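You operate a simulated robot arm through the tools that you are given. There is no shell and no other tool.

Carry out the task below with a simulated robot arm. There is one attempt and no reset: what you move stays moved.

TASK
Seat the yellow board in the grey carrier and cover its blue block.
Fine: shut both clips, set the orange square cover over the block, swing the tall orange lever over the board.

Only the result counts: the job must be done as asked and must still hold three seconds after the hand-in. Knocking over, shifting, dropping, spilling or breaking anything else fails it. A push-on lid holds only when it is set on centred and level and pressed home; a screw cap is set on level and turned clockwise until tight.

THE ROBOT
A 7-joint arm with a two-finger parallel gripper, fixed in place. Base frame: the origin is on the floor under the middle of its stand, x ahead of it, y to its left, z up; the work surface is at about z = 800. Readings come in mm, rad, newtons and seconds.
With the tool pointing down near the work surface it reaches from about 440 to 920 mm from the base axis. Its first joint turns from -2.496 to 2.496 rad. Payload 3 kg.
The TCP is the grasp point between the finger pads, 30 mm short of the fingertips. In the tool frame z runs along the fingers and y along their closing line. Largest opening 94 mm; finger width 28, thickness 10; the body of the gripper, 50 by 96 mm, starts 55 mm behind the TCP.
Orientation is told as [roll, pitch, yaw] about the base's x, y, z axes, in that order, counted from this pose: with the fingers straight down and closing along the base's y, the tool's x points along the base's -x, its y along +y and its z along -z.

THE INTERFACE
- The arm moves only by the tool drive_tool. Its arguments are lists of equal length, an entry for each row: "offset": the shift along the tool's x, y, z in mm, a list of three; "turn": the turn, a rotation vector about the tool's x, y, z in degrees, a list of three; "hand": the closure, from 0 (fully open) to 1 (shut). In form: {"offset": [[x, y, z], ...], "turn": [[ax, ay, az], ...], "hand": [hand, ...]}. A call has 1 to 20 rows; each row is the pose to reach, as a shift and turn from the pose commanded when the call began, along the tool's axes at that moment. Each row takes 0.2 s and may step no farther than 50 mm and 0.15 rad from the row before; otherwise, or with a gripper value out of range, the whole call is refused. A pose out of reach is approached as far as the arm can. The call stops where the force on the tool passes 80 N (or 10 N more than at its start, if that is more) or the arm is blocked; 0.2 s more then pass. Each finger travels about 72 mm/s and halts on what it meets, pressing with about 27 N; the grip force reading is that of the motor and also rises with nothing between the fingers. The clock runs only during rows and for 0.2 s after the last one: add rows that repeat a pose to give the fingers time. It gives the time, the measured TCP pose, the force on the tool (base axes), the opening and the grip force at its end, in the units of the frame above (readings bear some noise), with the torque about the TCP (base axes, N m) and any sound that the robot's microphone picked up.
- Cameras (640 x 400 px; columns grow to the right, rows downward): "scene" is fixed at [44.4, 506.7, 1559.4]; the picture's right is [-0.21, -0.98, 0.00], its down [-0.71, 0.15, -0.69] and it looks along [0.67, -0.14, -0.73] (base axes); focal length 343 px, centre (320, 200). "wrist" rides on the gripper at [76, 14, -102] in the tool frame; the picture's right is [-0.18, 0.98, 0.00], its down [-0.75, -0.14, -0.64] and it looks along [-0.63, -0.12, 0.77] (tool axes); focal length 243 px, centre (320, 200). There is no depth. A picture from a camera that has moved, and an enlarged one, comes with that camera's place and axes in the base frame and with its lens. The place of the scene camera against the robot may be out by one fixed shift of up to 12 mm in any direction.
- camera(camera): a new picture of that camera. The clock stands still meanwhile.
- inspect(camera, box): a new picture of the part [left, top, right, bottom] of that camera's present view, enlarged. The clock stands still meanwhile.
- hand_in(): hands the job in; it is judged then, once.

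Places have to be worked out from the pictures, the camera data and where the tool is seen. Open the gripper and draw the arm clear of the work before you hand the job in, unless the task says otherwise.

The tools are called after ">>>" as name(argument=value, ...) on one line, values as JSON. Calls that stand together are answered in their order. drive_tool: Moves the arm, as the interface text tells. Its arguments: {"type":"object","properties":{"offset":{"type":"array","items":{"type":"array","items":{"type":"number"}}},"turn":{"type":"array","items":{"type":"array","items":{"type":"number"}}},"hand":{"type":"array","items":{"type":"number"}}},"required":["offset","turn","hand"]} The other tools are called the same way: camera (camera) takes a picture; inspect (camera, box) takes an enlarged picture of a part of a camera's view; hand_in () hands the job in.

At the start:

```text
time_s: 0.0
eef_pos: [600.7, 162.8, 1214.4]
orientation: [0.0, 0.0, -0.001]
force: [0.5, -0.6, 0.3]
torque: [-0.01, -0.03, 0.03]
grip_width: 93.8
gripper_force: 0.2
```

scene: 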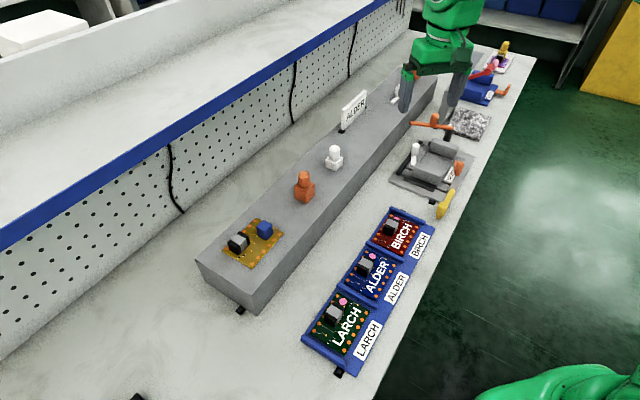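
wrist: 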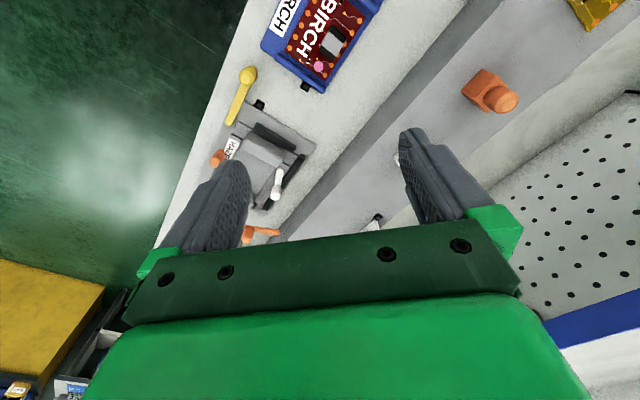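

I start by looking closely at the work area with enlarged pictures.

>>> inspect(camera="scene", box=[370, 100, 500, 230])

>>> inspect(camera="scene", box=[190, 130, 380, 300])

>>> inspect(camera="wrist", box=[180, 50, 340, 250])

>>> inspect(camera="scene", box=[430, 30, 530, 130])

```text
3.08 times, centred on (435, 165) of scene
camera zoom: at [44.4, 506.7, 1559.4], right [-0.21, -0.98, 0.0], down [-0.71, 0.15, -0.69], along [0.67, -0.14, -0.73], focal length 1057 px, centre (-34, 308)
```

zoom: 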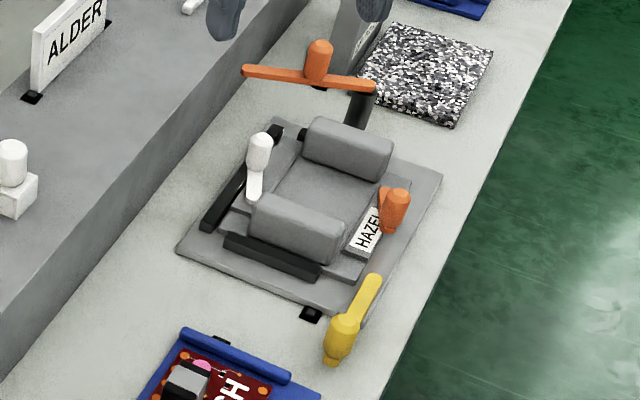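

```text
2.35 times, centred on (285, 215) of scene
camera zoom: at [44.4, 506.7, 1559.4], right [-0.21, -0.98, 0.0], down [-0.71, 0.15, -0.69], along [0.67, -0.14, -0.73], focal length 808 px, centre (402, 165)
```

zoom: 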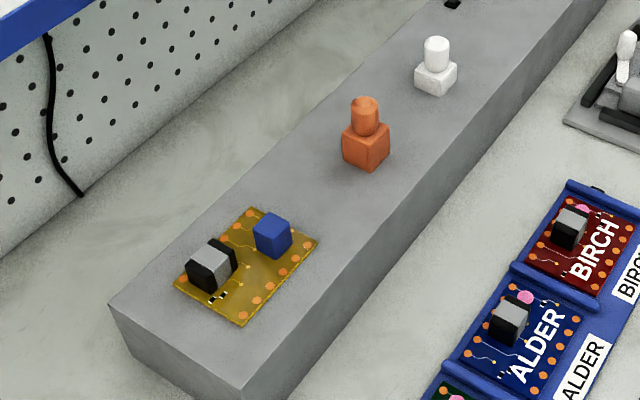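

```text
2.00 times, centred on (260, 150) of wrist
camera zoom: at [525.5, 176.0, 1317.9], right [0.18, 0.98, 0.0], down [0.75, -0.14, 0.64], along [0.63, -0.12, -0.77], focal length 485 px, centre (440, 300)
```

zoom: 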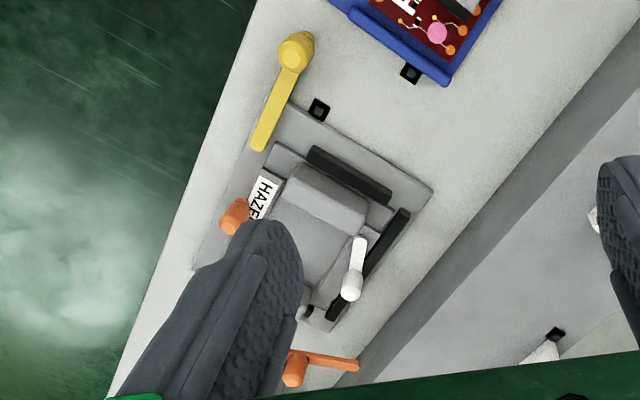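

```text
4.00 times, centred on (480, 80) of scene
camera zoom: at [44.4, 506.7, 1559.4], right [-0.21, -0.98, 0.0], down [-0.71, 0.15, -0.69], along [0.67, -0.14, -0.73], focal length 1374 px, centre (-320, 680)
```

zoom: 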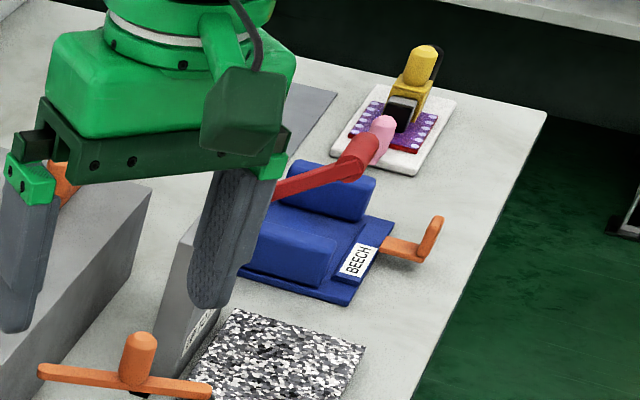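

The pictures show the HAZEL carrier near (785, -20), the yellow board near (576, 564) on the raised grey block, and the orange cover near (718, 410). I move high above the carrier for a better look with the wrist camera.

>>> drive_tool(offset=[[-18, -22, 20], [-36, -44, 40], [-54, -66, 60], [-72, -88, 80], [-90, -110, 100], [-108, -132, 120], [-126, -154, 140], [-140, -173, 155], [-140, -173, 155]], turn=[[0, 0, 0], [0, 0, 0], [0, 0, 0], [0, 0, 0], [0, 0, 0], [0, 0, 0], [0, 0, 0], [0, 0, 0], [0, 0, 0]], hand=[0, 0, 0, 0, 0, 0, 0, 0, 0])

>>> camera(camera="wrist")

>>> camera(camera="scene")

```text
time_s: 2.0
eef_pos: [741.7, -11.9, 1060.3]
orientation: [-0.001, 0.0, 0.0]
force: [-0.1, -0.4, 0.4]
torque: [-0.01, -0.01, 0.03]
grip_width: 94.2
gripper_force: 0.1
```

```text
taken
camera wrist: at [665.3, 2.0, 1163.6], right [0.18, 0.98, 0.0], down [0.75, -0.14, 0.64], along [0.63, -0.12, -0.77], focal length 243 px, centre (320, 200)
```

wrist: 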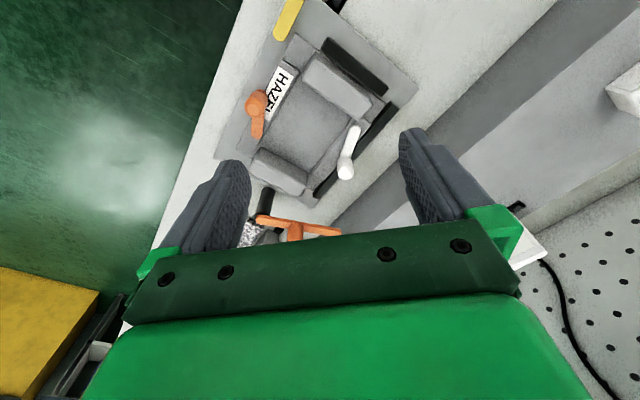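

```text
taken
```

scene: 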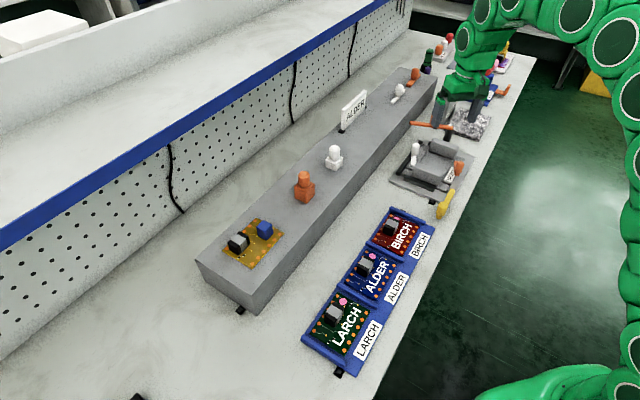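

The carrier is in view; I enlarge it to understand its parts.

>>> inspect(camera="wrist", box=[200, 0, 440, 150])

>>> inspect(camera="wrist", box=[230, 120, 390, 250])

>>> inspect(camera="scene", box=[385, 100, 475, 220])

>>> inspect(camera="scene", box=[370, 20, 540, 130])

```text
2.67 times, centred on (320, 75) of wrist
camera zoom: at [665.3, 2.0, 1163.6], right [0.18, 0.98, 0.0], down [0.75, -0.14, 0.64], along [0.63, -0.12, -0.77], focal length 647 px, centre (320, 533)
```

zoom: 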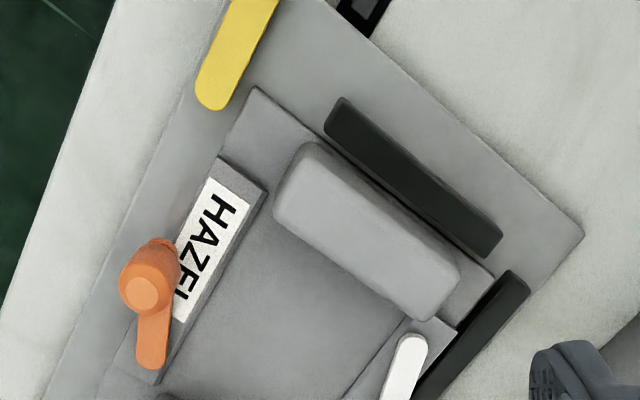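

```text
3.08 times, centred on (310, 185) of wrist
camera zoom: at [665.3, 2.0, 1163.6], right [0.18, 0.98, 0.0], down [0.75, -0.14, 0.64], along [0.63, -0.12, -0.77], focal length 746 px, centre (351, 246)
```

zoom: 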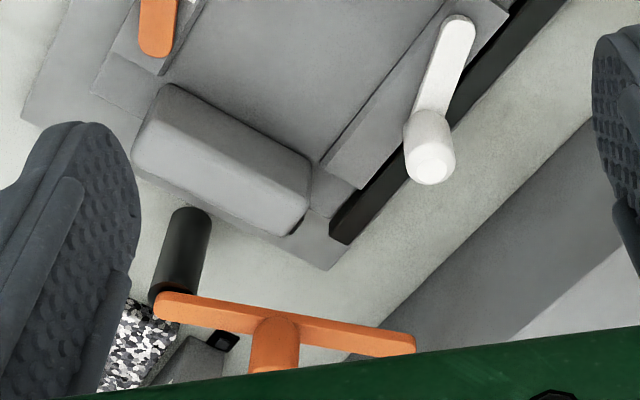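

```text
3.33 times, centred on (430, 160) of scene
camera zoom: at [44.4, 506.7, 1559.4], right [-0.21, -0.98, 0.0], down [-0.71, 0.15, -0.69], along [0.67, -0.14, -0.73], focal length 1145 px, centre (-47, 333)
```

zoom: 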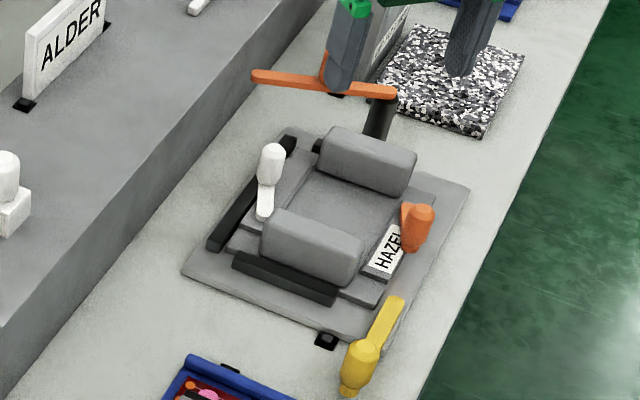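

```text
3.64 times, centred on (455, 75) of scene
camera zoom: at [44.4, 506.7, 1559.4], right [-0.21, -0.98, 0.0], down [-0.71, 0.15, -0.69], along [0.67, -0.14, -0.73], focal length 1249 px, centre (-171, 654)
```

zoom: 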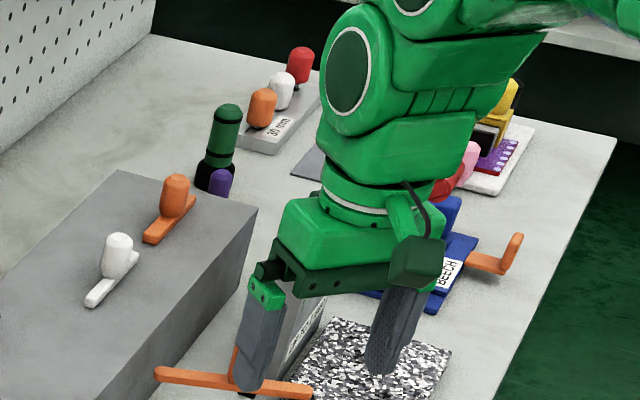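

The bench runs at about -45° to the base axes; the carrier seems centred near (800, -38) with a white and an orange knobbed lever on it, a yellow one at its corner, and a T-lever on a post near (930, -154). I take a lower, oblique view by tilting the tool outward.

>>> drive_tool(offset=[[10, -8, 15], [20, -16, 30], [30, -24, 45], [40, -32, 60], [50, -38, 75], [60, -38, 90], [60, -38, 90]], turn=[[0, -7.5, 0], [0, -15, 0], [0, -22.5, 0], [0, -30, 0], [0, -30, 0], [0, -30, 0], [0, -30, 0]], hand=[0, 0, 0, 0, 0, 0, 0])

>>> camera(camera="wrist")

>>> inspect(camera="wrist", box=[200, 20, 440, 170])

```text
time_s: 3.6
eef_pos: [682.5, -49.0, 970.2]
orientation: [-0.001, -0.524, 0.0]
force: [-0.7, -0.4, -0.6]
torque: [-0.01, 0.04, 0.0]
grip_width: 94.4
gripper_force: 0.1
```

```text
taken
camera wrist: at [565.4, -35.2, 1021.4], right [0.16, 0.98, 0.09], down [0.33, -0.14, 0.93], along [0.93, -0.12, -0.35], focal length 243 px, centre (320, 200)
```

wrist: 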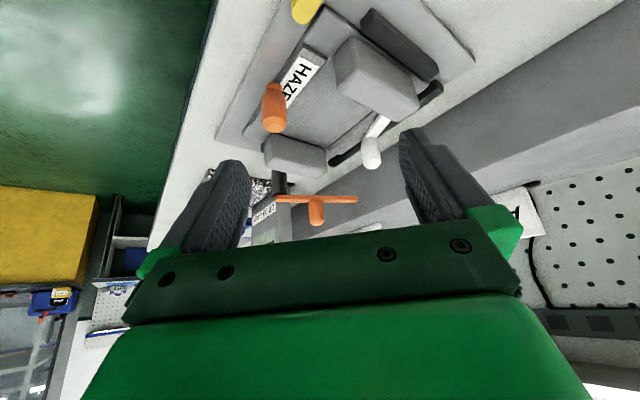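

```text
2.67 times, centred on (320, 95) of wrist
camera zoom: at [565.4, -35.2, 1021.4], right [0.16, 0.98, 0.09], down [0.33, -0.14, 0.93], along [0.93, -0.12, -0.35], focal length 647 px, centre (320, 480)
```

zoom: 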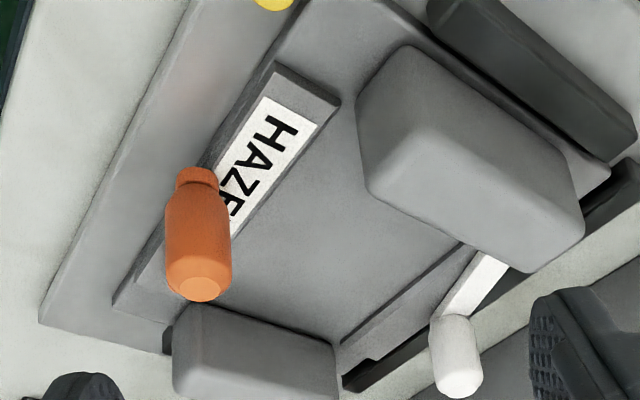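

The carrier has a front ledge with the HAZEL label and orange knobbed lever, a back ledge with the white lever, and two rounded blocks at the ends. I untilt now and next will yaw 45° to align the view with the bench.

>>> drive_tool(offset=[[-24, -3, -1], [-48, -6, -1], [-72, -9, -2], [-96, -12, -2], [-96, -12, -2]], turn=[[0, 7.5, 0], [0, 15, 0], [0, 22.5, 0], [0, 30, 0], [0, 30, 0]], hand=[0, 0, 0, 0, 0])

>>> drive_tool(offset=[[0, 0, 0], [0, 0, 0], [0, 0, 0], [0, 0, 0], [0, 0, 0], [0, 0, 0], [0, 0, 0]], turn=[[0, 0, -7.5], [0, 0, -15], [0, 0, -22.5], [0, 0, -30], [0, 0, -37.5], [0, 0, -45], [0, 0, -45]], hand=[0, 0, 0, 0, 0, 0, 0])

>>> camera(camera="wrist")

>>> inspect(camera="wrist", box=[200, 0, 440, 150])

```text
time_s: 4.8
eef_pos: [762.7, -61.0, 1020.4]
orientation: [0.001, 0.002, 0.0]
force: [-1.8, 0.1, 0.1]
torque: [0.0, -0.01, 0.02]
grip_width: 94.1
gripper_force: 0.1
```

```text
time_s: 6.4
eef_pos: [764.1, -60.9, 1020.0]
orientation: [0.0, -0.001, 0.787]
force: [-0.8, -0.1, 0.3]
torque: [0.01, -0.01, 0.05]
grip_width: 94.2
gripper_force: 0.1
```

```text
taken
camera wrist: at [700.1, -104.8, 1122.8], right [-0.57, 0.82, 0.0], down [0.63, 0.43, 0.64], along [0.53, 0.36, -0.77], focal length 243 px, centre (320, 200)
```

wrist: 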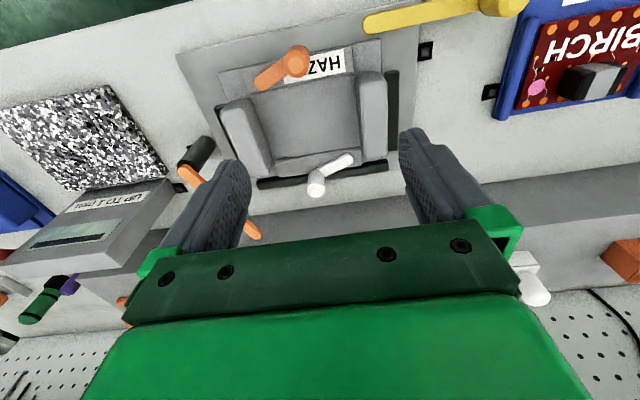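

```text
2.67 times, centred on (320, 75) of wrist
camera zoom: at [700.1, -104.8, 1122.8], right [-0.57, 0.82, 0.0], down [0.63, 0.43, 0.64], along [0.53, 0.36, -0.77], focal length 647 px, centre (320, 533)
```

zoom: 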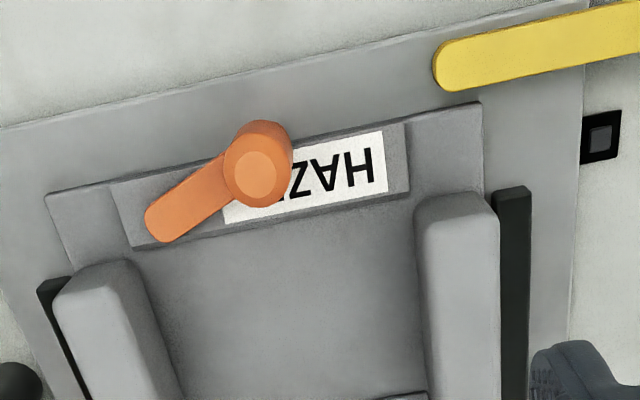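

I zoom in on the yellow lever and the other details from both cameras.

>>> inspect(camera="scene", box=[425, 175, 475, 225])

>>> inspect(camera="scene", box=[390, 130, 470, 200])

>>> inspect(camera="wrist", box=[340, 0, 540, 120])

>>> inspect(camera="wrist", box=[200, 100, 400, 230])

>>> inspect(camera="wrist", box=[0, 80, 240, 320])

```text
8.00 times, centred on (450, 200) of scene
camera zoom: at [44.4, 506.7, 1559.4], right [-0.21, -0.98, 0.0], down [-0.71, 0.15, -0.69], along [0.67, -0.14, -0.73], focal length 2747 px, centre (-720, 200)
```

zoom: 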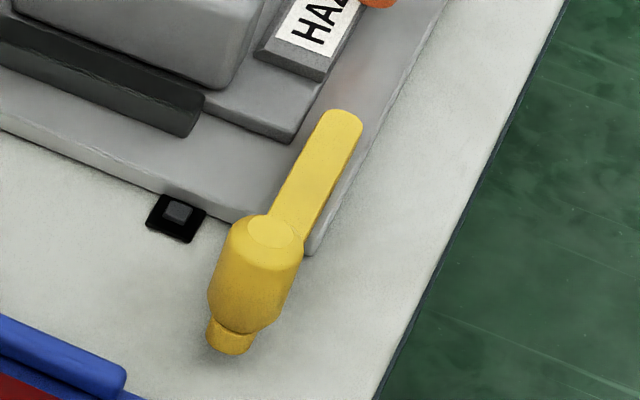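

```text
5.71 times, centred on (430, 165) of scene
camera zoom: at [44.4, 506.7, 1559.4], right [-0.21, -0.98, 0.0], down [-0.71, 0.15, -0.69], along [0.67, -0.14, -0.73], focal length 1962 px, centre (-309, 400)
```

zoom: 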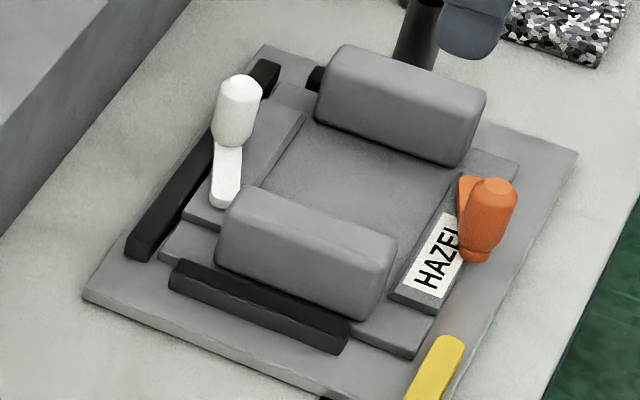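

```text
3.20 times, centred on (440, 60) of wrist
camera zoom: at [700.1, -104.8, 1122.8], right [-0.57, 0.82, 0.0], down [0.63, 0.43, 0.64], along [0.53, 0.36, -0.77], focal length 776 px, centre (-64, 648)
```

zoom: 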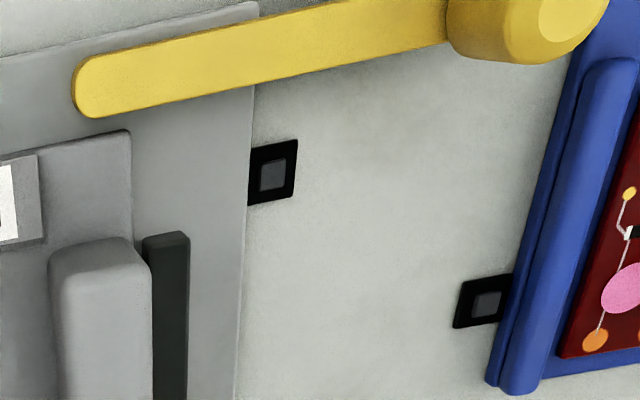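

```text
3.08 times, centred on (300, 165) of wrist
camera zoom: at [700.1, -104.8, 1122.8], right [-0.57, 0.82, 0.0], down [0.63, 0.43, 0.64], along [0.53, 0.36, -0.77], focal length 746 px, centre (382, 308)
```

zoom: 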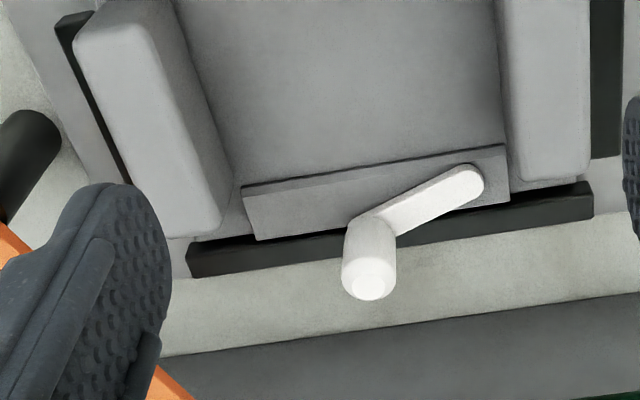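

```text
1.67 times, centred on (120, 200) of wrist
camera zoom: at [700.1, -104.8, 1122.8], right [-0.57, 0.82, 0.0], down [0.63, 0.43, 0.64], along [0.53, 0.36, -0.77], focal length 404 px, centre (653, 200)
```

zoom: 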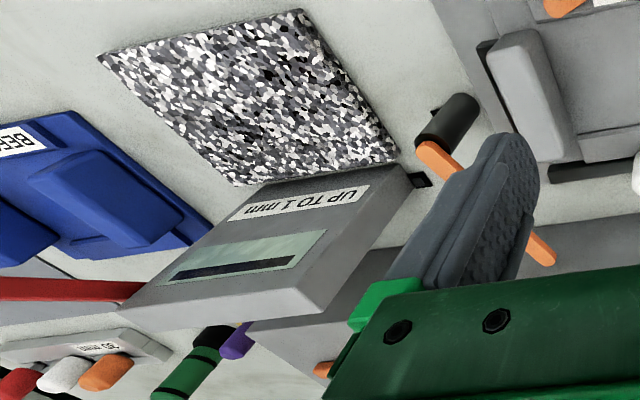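

The clips look to be the white and the short orange arms pivoting on the two ledges; the tall orange lever is on the black post. Next I fly over to look at the yellow board on the raised block, keeping the 45° yaw.

>>> drive_tool(offset=[[-18, 40, -10], [-36, 80, -20], [-56, 122, -30], [-76, 165, -40], [-96, 208, -48], [-116, 251, -48], [-136, 294, -48], [-156, 337, -48], [-176, 380, -48], [-196, 423, -48], [-216, 466, -48], [-236, 509, -48], [-254, 550, -48], [-268, 583, -48], [-268, 583, -48]], turn=[[0, 0, 0], [0, 0, 0], [0, 0, 0], [0, 0, 0], [0, 0, 0], [0, 0, 0], [0, 0, 0], [0, 0, 0], [0, 0, 0], [0, 0, 0], [0, 0, 0], [0, 0, 0], [0, 0, 0], [0, 0, 0], [0, 0, 0]], hand=[0, 0, 0, 0, 0, 0, 0, 0, 0, 0, 0, 0, 0, 0, 0])

>>> camera(camera="wrist")

>>> camera(camera="scene")

>>> inspect(camera="scene", box=[380, 30, 540, 130])

>>> inspect(camera="scene", box=[390, 100, 480, 180])

```text
time_s: 9.6
eef_pos: [542.9, 543.9, 1065.7]
orientation: [0.001, -0.001, 0.786]
force: [-0.1, -0.1, -0.2]
torque: [0.01, 0.01, 0.03]
grip_width: 94.2
gripper_force: 0.1
```

```text
taken
camera wrist: at [479.2, 499.5, 1169.6], right [-0.56, 0.83, 0.0], down [0.63, 0.43, 0.64], along [0.53, 0.36, -0.77], focal length 243 px, centre (320, 200)
```

wrist: 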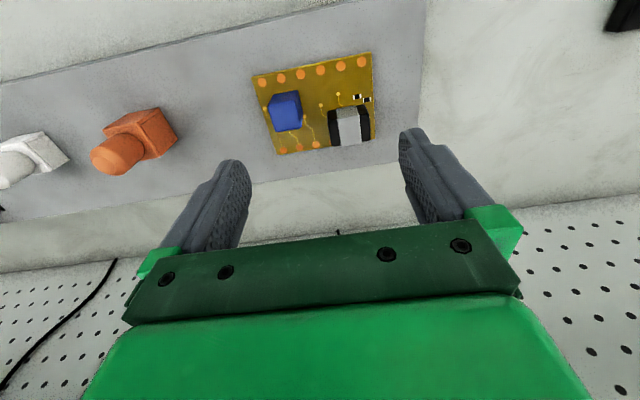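

```text
taken
```

scene: 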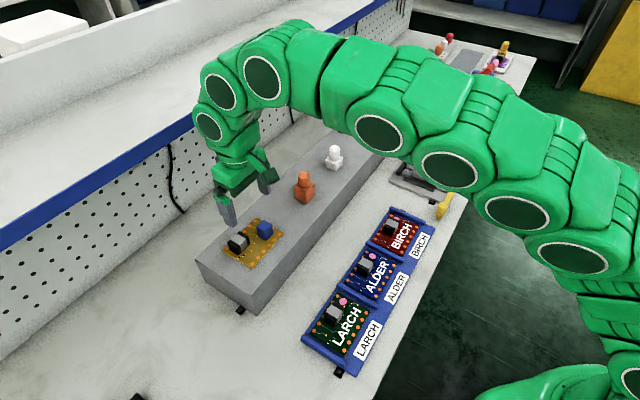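

```text
4.00 times, centred on (460, 80) of scene
camera zoom: at [44.4, 506.7, 1559.4], right [-0.21, -0.98, 0.0], down [-0.71, 0.15, -0.69], along [0.67, -0.14, -0.73], focal length 1374 px, centre (-240, 680)
```

zoom: 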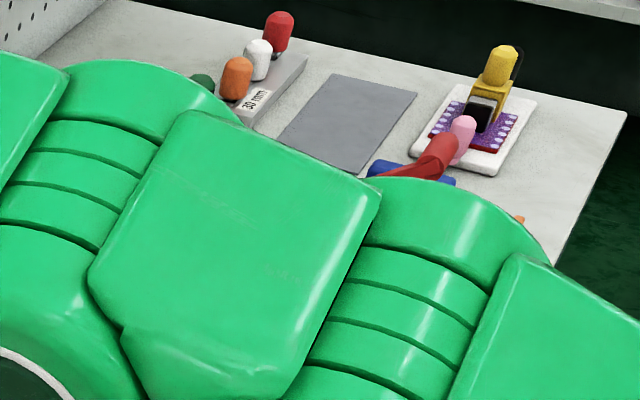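

```text
5.00 times, centred on (435, 140) of scene
camera zoom: at [44.4, 506.7, 1559.4], right [-0.21, -0.98, 0.0], down [-0.71, 0.15, -0.69], along [0.67, -0.14, -0.73], focal length 1717 px, centre (-255, 500)
```

zoom: 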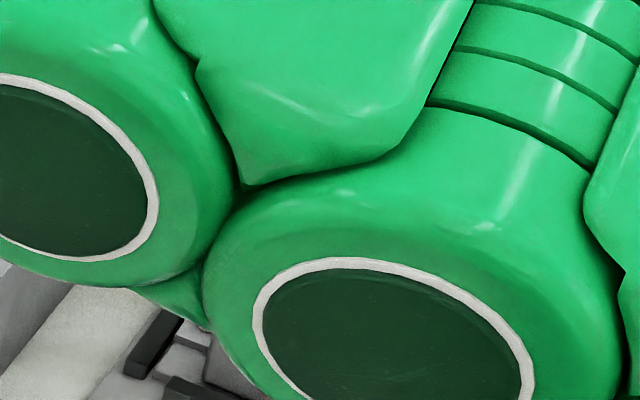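

The board is clearly visible. I zoom in on it and the orange cover.

>>> inspect(camera="wrist", box=[240, 40, 390, 165])

>>> inspect(camera="wrist", box=[0, 80, 200, 200])

>>> inspect(camera="scene", box=[210, 180, 310, 290])

>>> inspect(camera="scene", box=[280, 130, 360, 210])

```text
3.20 times, centred on (315, 102) of wrist
camera zoom: at [479.2, 499.5, 1169.6], right [-0.56, 0.83, 0.0], down [0.63, 0.43, 0.64], along [0.53, 0.36, -0.77], focal length 776 px, centre (336, 512)
```

zoom: 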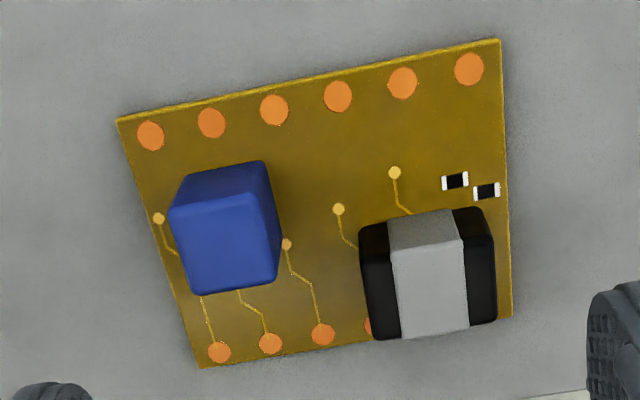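

```text
3.20 times, centred on (100, 140) of wrist
camera zoom: at [479.2, 499.5, 1169.6], right [-0.56, 0.83, 0.0], down [0.63, 0.43, 0.64], along [0.53, 0.36, -0.77], focal length 776 px, centre (1024, 392)
```

zoom: 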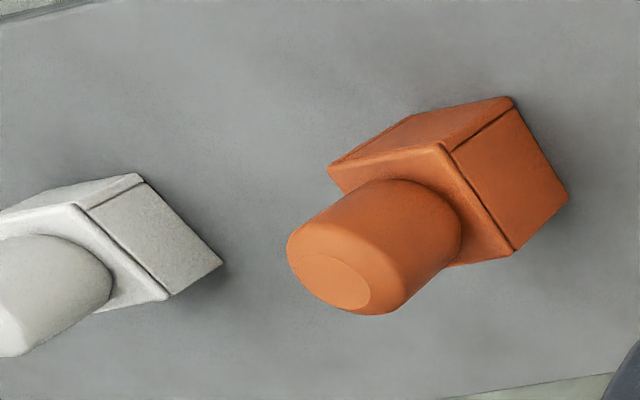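

```text
3.64 times, centred on (260, 235) of scene
camera zoom: at [44.4, 506.7, 1559.4], right [-0.21, -0.98, 0.0], down [-0.71, 0.15, -0.69], along [0.67, -0.14, -0.73], focal length 1249 px, centre (538, 73)
```

zoom: 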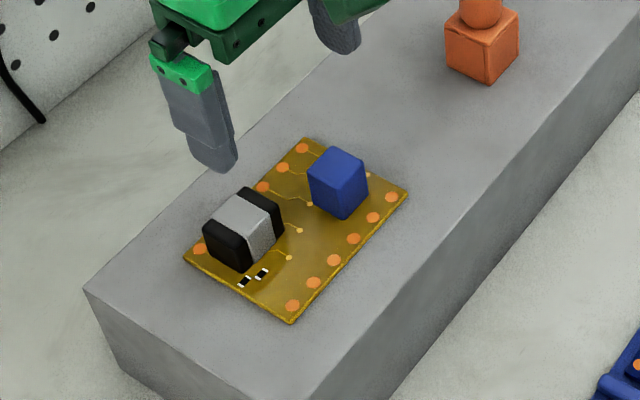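

```text
5.00 times, centred on (320, 170) of scene
camera zoom: at [44.4, 506.7, 1559.4], right [-0.21, -0.98, 0.0], down [-0.71, 0.15, -0.69], along [0.67, -0.14, -0.73], focal length 1717 px, centre (320, 350)
```

zoom: 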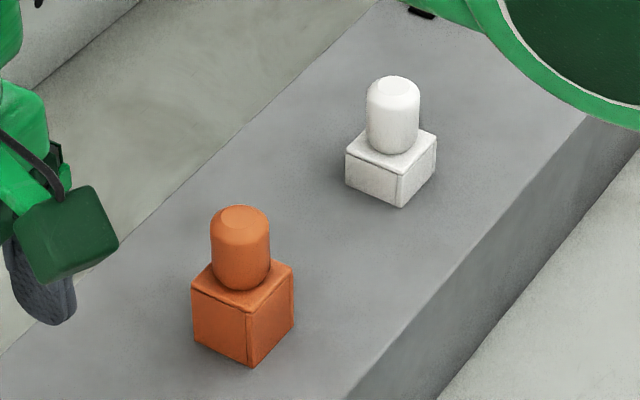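

I estimate the block about 25 mm square and 40 mm tall, cover about 37 mm square. Now I turn to yaw -45° above the board for a second viewpoint, so I can triangulate heights and check this wrist angle is reachable.

>>> drive_tool(offset=[[-4, 1, 3], [-8, 2, 6], [-12, 3, 9], [-16, 4, 12], [-20, 5, 15], [-24, 6, 18], [-28, 7, 21], [-32, 8, 25], [-36, 9, 29], [-39, 10, 33], [-41, 11, 36], [-42, 11, 38], [-42, 11, 38]], turn=[[0, 0, 7.5], [0, 0, 15], [0, 0, 22.5], [0, 0, 30], [0, 0, 37.5], [0, 0, 45], [0, 0, 52.5], [0, 0, 60], [0, 0, 67.5], [0, 0, 75], [0, 0, 82.5], [0, 0, 90], [0, 0, 90]], hand=[0, 0, 0, 0, 0, 0, 0, 0, 0, 0, 0, 0, 0])

>>> camera(camera="wrist")

>>> inspect(camera="wrist", box=[230, 30, 410, 170])

```text
time_s: 12.4
eef_pos: [563.0, 578.7, 1029.7]
orientation: [0.0, 0.001, -0.784]
force: [0.2, -0.1, -0.1]
torque: [0.0, 0.01, -0.01]
grip_width: 94.2
gripper_force: 0.0
```

```text
taken
camera wrist: at [519.2, 642.2, 1132.5], right [0.83, 0.56, 0.0], down [0.43, -0.63, 0.64], along [0.36, -0.53, -0.77], focal length 243 px, centre (320, 200)
```

wrist: 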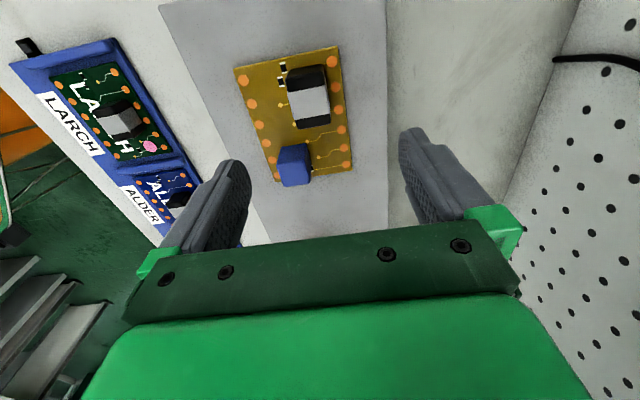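

```text
2.86 times, centred on (320, 100) of wrist
camera zoom: at [519.2, 642.2, 1132.5], right [0.83, 0.56, 0.0], down [0.43, -0.63, 0.64], along [0.36, -0.53, -0.77], focal length 693 px, centre (320, 486)
```

zoom: 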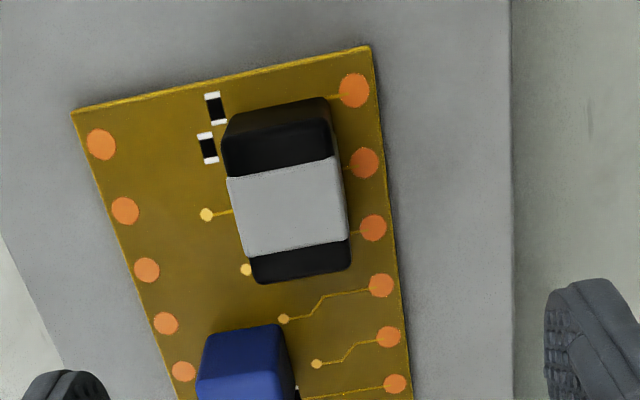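

>>> inspect(camera="wrist", box=[210, 35, 390, 195])

```text
2.50 times, centred on (300, 115) of wrist
camera zoom: at [519.2, 642.2, 1132.5], right [0.83, 0.56, 0.0], down [0.43, -0.63, 0.64], along [0.36, -0.53, -0.77], focal length 606 px, centre (370, 412)
```

zoom: 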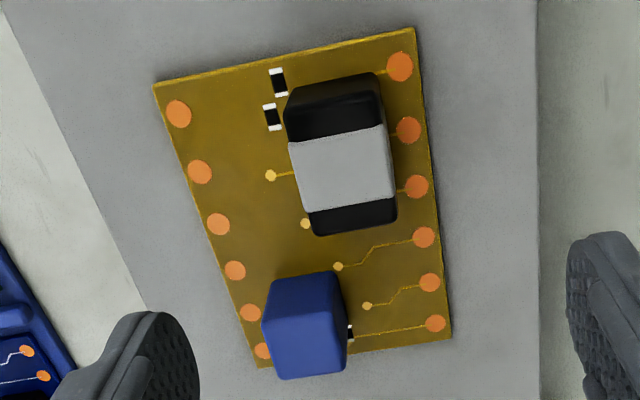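

Triangulation is consistent: board 120×90 mm, top at z≈902, centre (558.5, 551.3), exactly at -45°; blue block centre (572, 522.6), about 28 mm square and 33 mm high. Now I go back over the carrier with yaw -45° (passing high above the covers) for a second viewpoint.

>>> drive_tool(offset=[[-10, -5, -40], [-40, -18, -70], [-80, -36, -80], [-122, -55, -80], [-164, -74, -80], [-206, -93, -80], [-248, -112, -80], [-290, -131, -80], [-332, -150, -80], [-374, -169, -80], [-416, -188, -70], [-458, -207, -50], [-500, -226, -30], [-540, -244, -5], [-575, -259, 17], [-575, -259, 17]], turn=[[0, 0, 0], [0, 0, 0], [0, 0, 0], [0, 0, 0], [0, 0, 0], [0, 0, 0], [0, 0, 0], [0, 0, 0], [0, 0, 0], [0, 0, 0], [0, 0, 0], [0, 0, 0], [0, 0, 0], [0, 0, 0], [0, 0, 0], [0, 0, 0]], hand=[0, 0, 0, 0, 0, 0, 0, 0, 0, 0, 0, 0, 0, 0, 0, 0])

>>> camera(camera="wrist")

>>> inspect(camera="wrist", box=[220, 0, 420, 125])

>>> inspect(camera="wrist", box=[220, 100, 420, 225])

```text
refused: row 12 steps farther than a row can; nothing moved
```

```text
taken
camera wrist: at [519.2, 642.2, 1132.5], right [0.83, 0.56, 0.0], down [0.43, -0.63, 0.64], along [0.36, -0.53, -0.77], focal length 243 px, centre (320, 200)
```

wrist: 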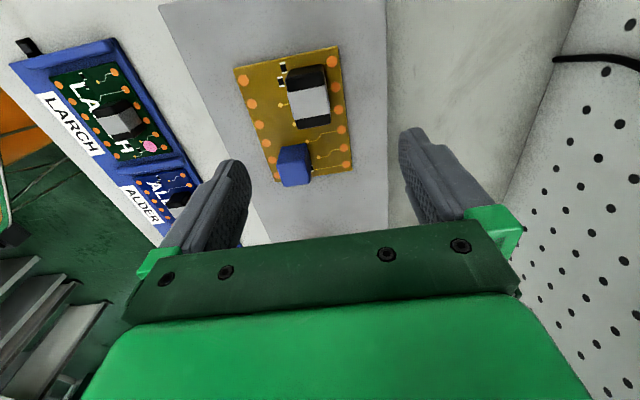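

```text
3.20 times, centred on (320, 62) of wrist
camera zoom: at [519.2, 642.2, 1132.5], right [0.83, 0.56, 0.0], down [0.43, -0.63, 0.64], along [0.36, -0.53, -0.77], focal length 776 px, centre (320, 640)
```

zoom: 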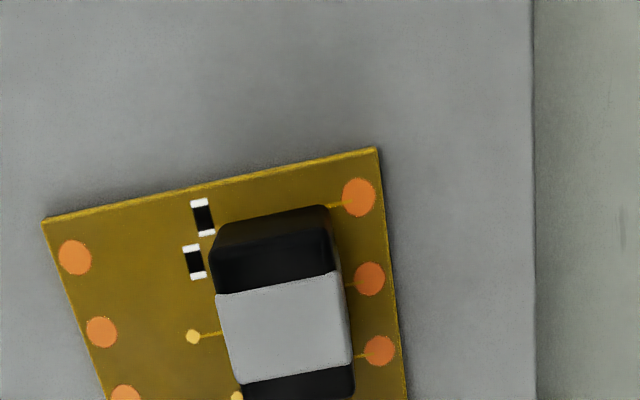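

```text
3.20 times, centred on (320, 162) of wrist
camera zoom: at [519.2, 642.2, 1132.5], right [0.83, 0.56, 0.0], down [0.43, -0.63, 0.64], along [0.36, -0.53, -0.77], focal length 776 px, centre (320, 320)
```

zoom: 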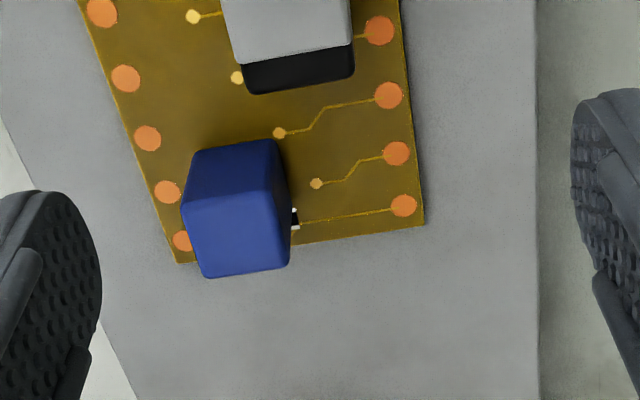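

The call was refused for a too-long step; I resend with shorter steps in two calls.

>>> drive_tool(offset=[[-10, -5, -35], [-40, -18, -65], [-78, -36, -80], [-118, -54, -80], [-158, -72, -80], [-198, -90, -80], [-238, -108, -80], [-278, -126, -80], [-318, -144, -80], [-358, -162, -80], [-398, -180, -75], [-435, -196, -60], [-470, -212, -40], [-505, -228, -20], [-540, -244, 0], [-575, -259, 17], [-575, -259, 17]], turn=[[0, 0, 0], [0, 0, 0], [0, 0, 0], [0, 0, 0], [0, 0, 0], [0, 0, 0], [0, 0, 0], [0, 0, 0], [0, 0, 0], [0, 0, 0], [0, 0, 0], [0, 0, 0], [0, 0, 0], [0, 0, 0], [0, 0, 0], [0, 0, 0], [0, 0, 0]], hand=[0, 0, 0, 0, 0, 0, 0, 0, 0, 0, 0, 0, 0, 0, 0, 0, 0])

>>> camera(camera="wrist")

>>> inspect(camera="wrist", box=[220, 0, 420, 125])

>>> inspect(camera="wrist", box=[220, 100, 420, 225])

```text
time_s: 16.0
eef_pos: [785.1, -12.0, 1014.4]
orientation: [0.0, -0.002, -0.785]
force: [-0.2, 0.5, -0.6]
torque: [-0.02, 0.0, 0.02]
grip_width: 94.1
gripper_force: 0.0
```

```text
taken
camera wrist: at [740.8, 52.1, 1115.6], right [0.82, 0.57, 0.0], down [0.43, -0.63, 0.64], along [0.36, -0.53, -0.77], focal length 243 px, centre (320, 200)
```

wrist: 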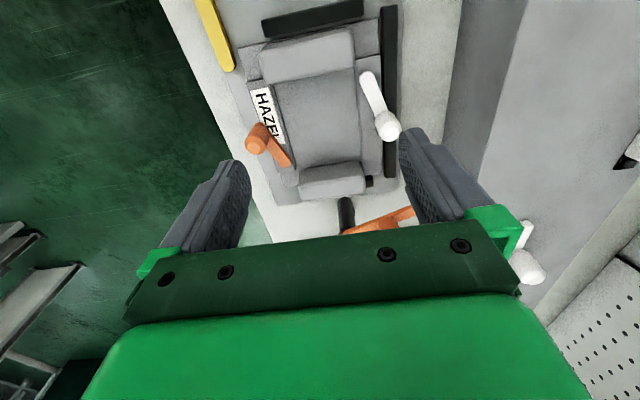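

```text
3.20 times, centred on (320, 62) of wrist
camera zoom: at [740.8, 52.1, 1115.6], right [0.82, 0.57, 0.0], down [0.43, -0.63, 0.64], along [0.36, -0.53, -0.77], focal length 776 px, centre (320, 640)
```

zoom: 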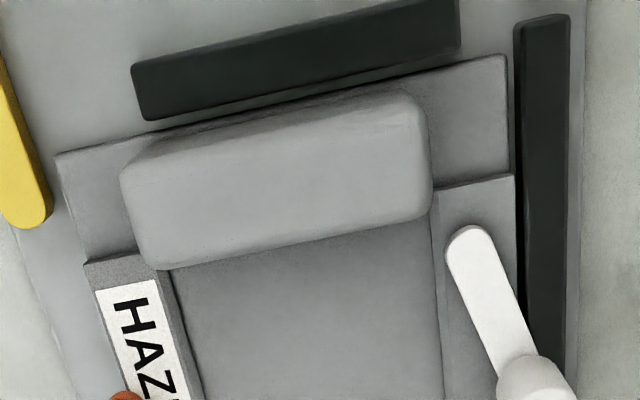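

```text
3.20 times, centred on (320, 162) of wrist
camera zoom: at [740.8, 52.1, 1115.6], right [0.82, 0.57, 0.0], down [0.43, -0.63, 0.64], along [0.36, -0.53, -0.77], focal length 776 px, centre (320, 320)
```

zoom: 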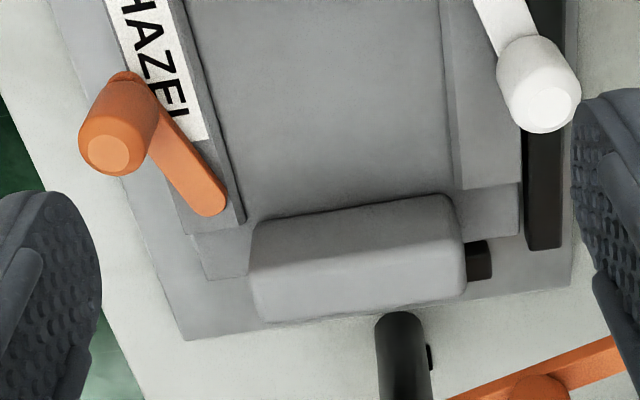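

I inspect the pocket edges at higher zoom from this viewpoint.

>>> inspect(camera="wrist", box=[270, 130, 390, 210])

>>> inspect(camera="wrist", box=[235, 60, 315, 180])

>>> inspect(camera="wrist", box=[340, 30, 420, 150])

>>> inspect(camera="wrist", box=[320, 180, 420, 250])

```text
5.00 times, centred on (330, 170) of wrist
camera zoom: at [740.8, 52.1, 1115.6], right [0.82, 0.57, 0.0], down [0.43, -0.63, 0.64], along [0.36, -0.53, -0.77], focal length 1213 px, centre (270, 350)
```

zoom: 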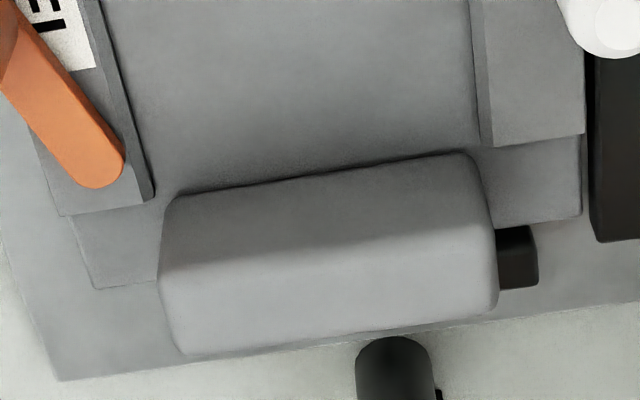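

```text
3.33 times, centred on (275, 120) of wrist
camera zoom: at [740.8, 52.1, 1115.6], right [0.82, 0.57, 0.0], down [0.43, -0.63, 0.64], along [0.36, -0.53, -0.77], focal length 809 px, centre (470, 467)
```

zoom: 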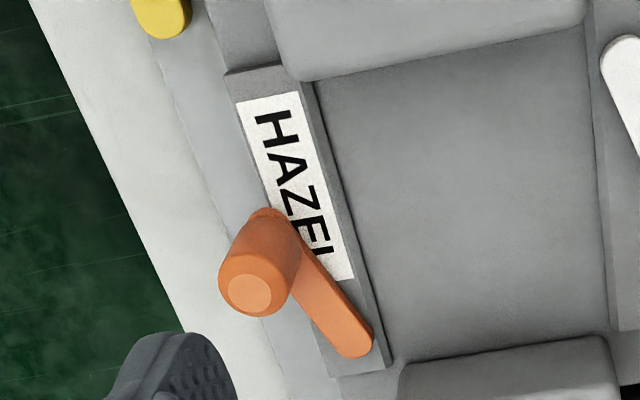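

```text
3.33 times, centred on (380, 90) of wrist
camera zoom: at [740.8, 52.1, 1115.6], right [0.82, 0.57, 0.0], down [0.43, -0.63, 0.64], along [0.36, -0.53, -0.77], focal length 809 px, centre (120, 567)
```

zoom: 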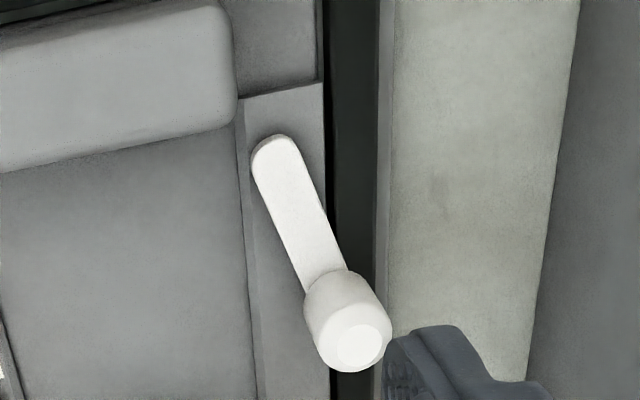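

```text
5.71 times, centred on (370, 215) of wrist
camera zoom: at [740.8, 52.1, 1115.6], right [0.82, 0.57, 0.0], down [0.43, -0.63, 0.64], along [0.36, -0.53, -0.77], focal length 1386 px, centre (34, 114)
```

zoom: 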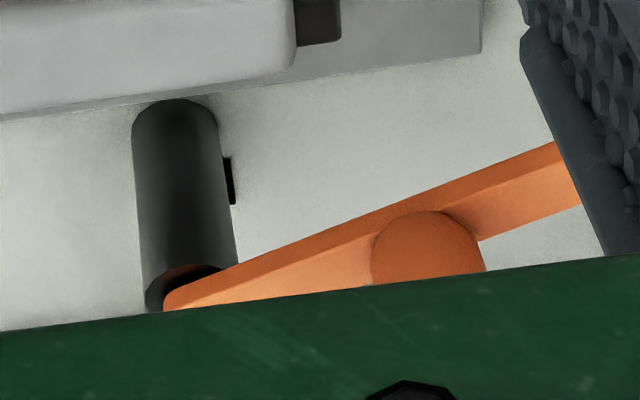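

Ledge tops come out at z≈821, bed z≈811, pocket centre about (u 605.5, v 540) in bench axes, clip knob tops z≈868. I look at the other fixtures with the scene camera for reference.

>>> inspect(camera="scene", box=[470, 35, 530, 105])

>>> inspect(camera="scene", box=[380, 90, 470, 210])

>>> inspect(camera="scene", box=[300, 200, 440, 380])

```text
5.71 times, centred on (500, 70) of scene
camera zoom: at [44.4, 506.7, 1559.4], right [-0.21, -0.98, 0.0], down [-0.71, 0.15, -0.69], along [0.67, -0.14, -0.73], focal length 1962 px, centre (-709, 943)
```

zoom: 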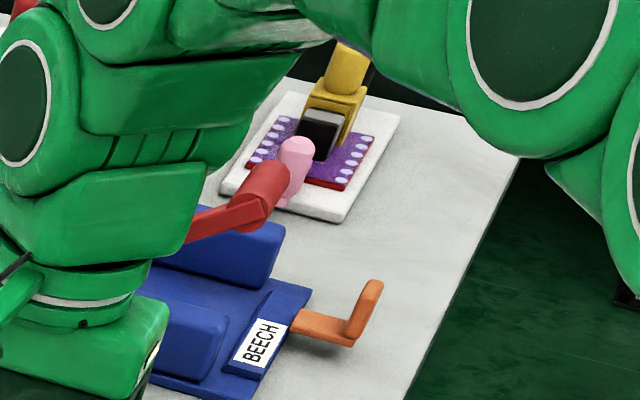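

```text
3.33 times, centred on (425, 150) of scene
camera zoom: at [44.4, 506.7, 1559.4], right [-0.21, -0.98, 0.0], down [-0.71, 0.15, -0.69], along [0.67, -0.14, -0.73], focal length 1145 px, centre (-30, 367)
```

zoom: 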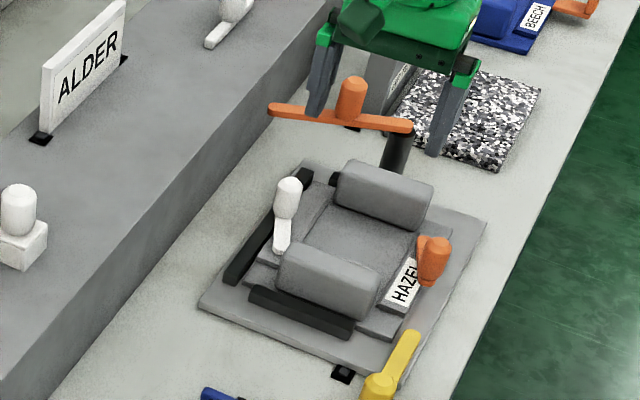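

```text
2.22 times, centred on (370, 290) of scene
camera zoom: at [44.4, 506.7, 1559.4], right [-0.21, -0.98, 0.0], down [-0.71, 0.15, -0.69], along [0.67, -0.14, -0.73], focal length 763 px, centre (209, 0)
```

zoom: 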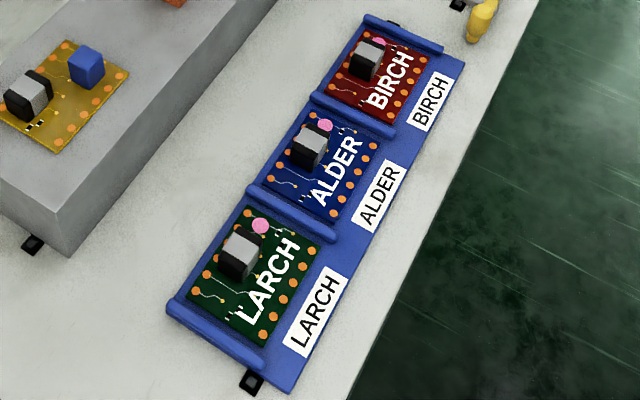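

I shift 125 mm along the bench to look straight down at the tall lever and post.

>>> drive_tool(offset=[[-42, 0, 0], [-84, 0, 0], [-126, 0, 0], [-126, 0, 0]], turn=[[0, 0, 0], [0, 0, 0], [0, 0, 0], [0, 0, 0]], hand=[0, 0, 0, 0])

>>> camera(camera="wrist")

>>> inspect(camera="wrist", box=[250, 40, 450, 165])

```text
time_s: 17.0
eef_pos: [875.9, -100.8, 1013.1]
orientation: [0.001, -0.001, -0.785]
force: [-0.7, 0.5, 0.5]
torque: [-0.01, -0.01, 0.0]
grip_width: 93.6
gripper_force: 0.1
```

```text
taken
camera wrist: at [832.2, -37.1, 1116.0], right [0.82, 0.57, 0.0], down [0.43, -0.63, 0.64], along [0.36, -0.53, -0.77], focal length 243 px, centre (320, 200)
```

wrist: 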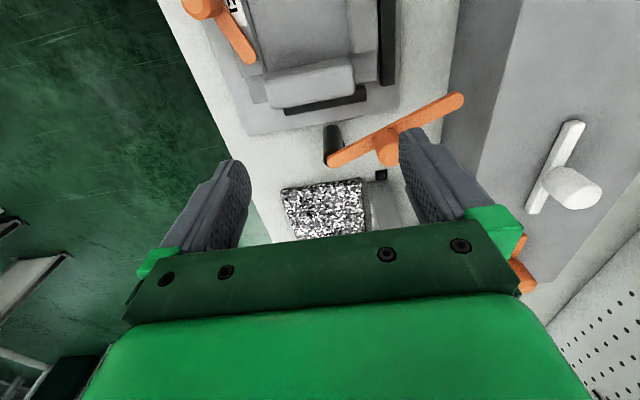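

```text
3.20 times, centred on (350, 102) of wrist
camera zoom: at [832.2, -37.1, 1116.0], right [0.82, 0.57, 0.0], down [0.43, -0.63, 0.64], along [0.36, -0.53, -0.77], focal length 776 px, centre (224, 512)
```

zoom: 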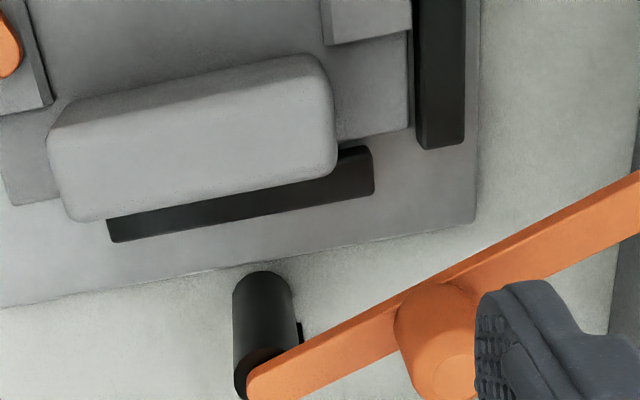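

The tall lever's pivot is near (926, -143), bar at z≈866, knob top near (957, -98, 907). Next I fly up and over to the orange cover to measure its size and height.

>>> drive_tool(offset=[[20, 8, -40], [55, 23, -75], [97, 41, -95], [140, 60, -95], [183, 79, -95], [226, 98, -95], [269, 117, -95], [312, 135, -95], [355, 153, -95], [398, 171, -95], [440, 189, -95], [480, 206, -90], [516, 222, -75], [516, 222, -75]], turn=[[0, 0, 0], [0, 0, 0], [0, 0, 0], [0, 0, 0], [0, 0, 0], [0, 0, 0], [0, 0, 0], [0, 0, 0], [0, 0, 0], [0, 0, 0], [0, 0, 0], [0, 0, 0], [0, 0, 0], [0, 0, 0]], hand=[0, 0, 0, 0, 0, 0, 0, 0, 0, 0, 0, 0, 0, 0])

>>> camera(camera="wrist")

>>> inspect(camera="wrist", box=[260, 50, 400, 170])

```text
refused: row 2 steps farther than a row can; nothing moved
```

```text
taken
camera wrist: at [832.2, -37.1, 1116.0], right [0.82, 0.57, 0.0], down [0.43, -0.63, 0.64], along [0.36, -0.53, -0.77], focal length 243 px, centre (320, 200)
```

wrist: 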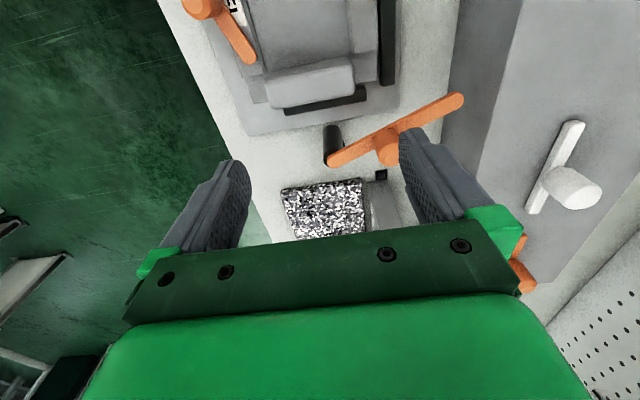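

```text
3.33 times, centred on (330, 110) of wrist
camera zoom: at [832.2, -37.1, 1116.0], right [0.82, 0.57, 0.0], down [0.43, -0.63, 0.64], along [0.36, -0.53, -0.77], focal length 809 px, centre (287, 500)
```

zoom: 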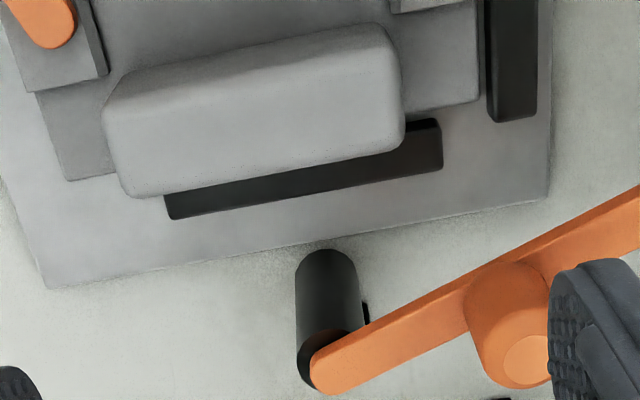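

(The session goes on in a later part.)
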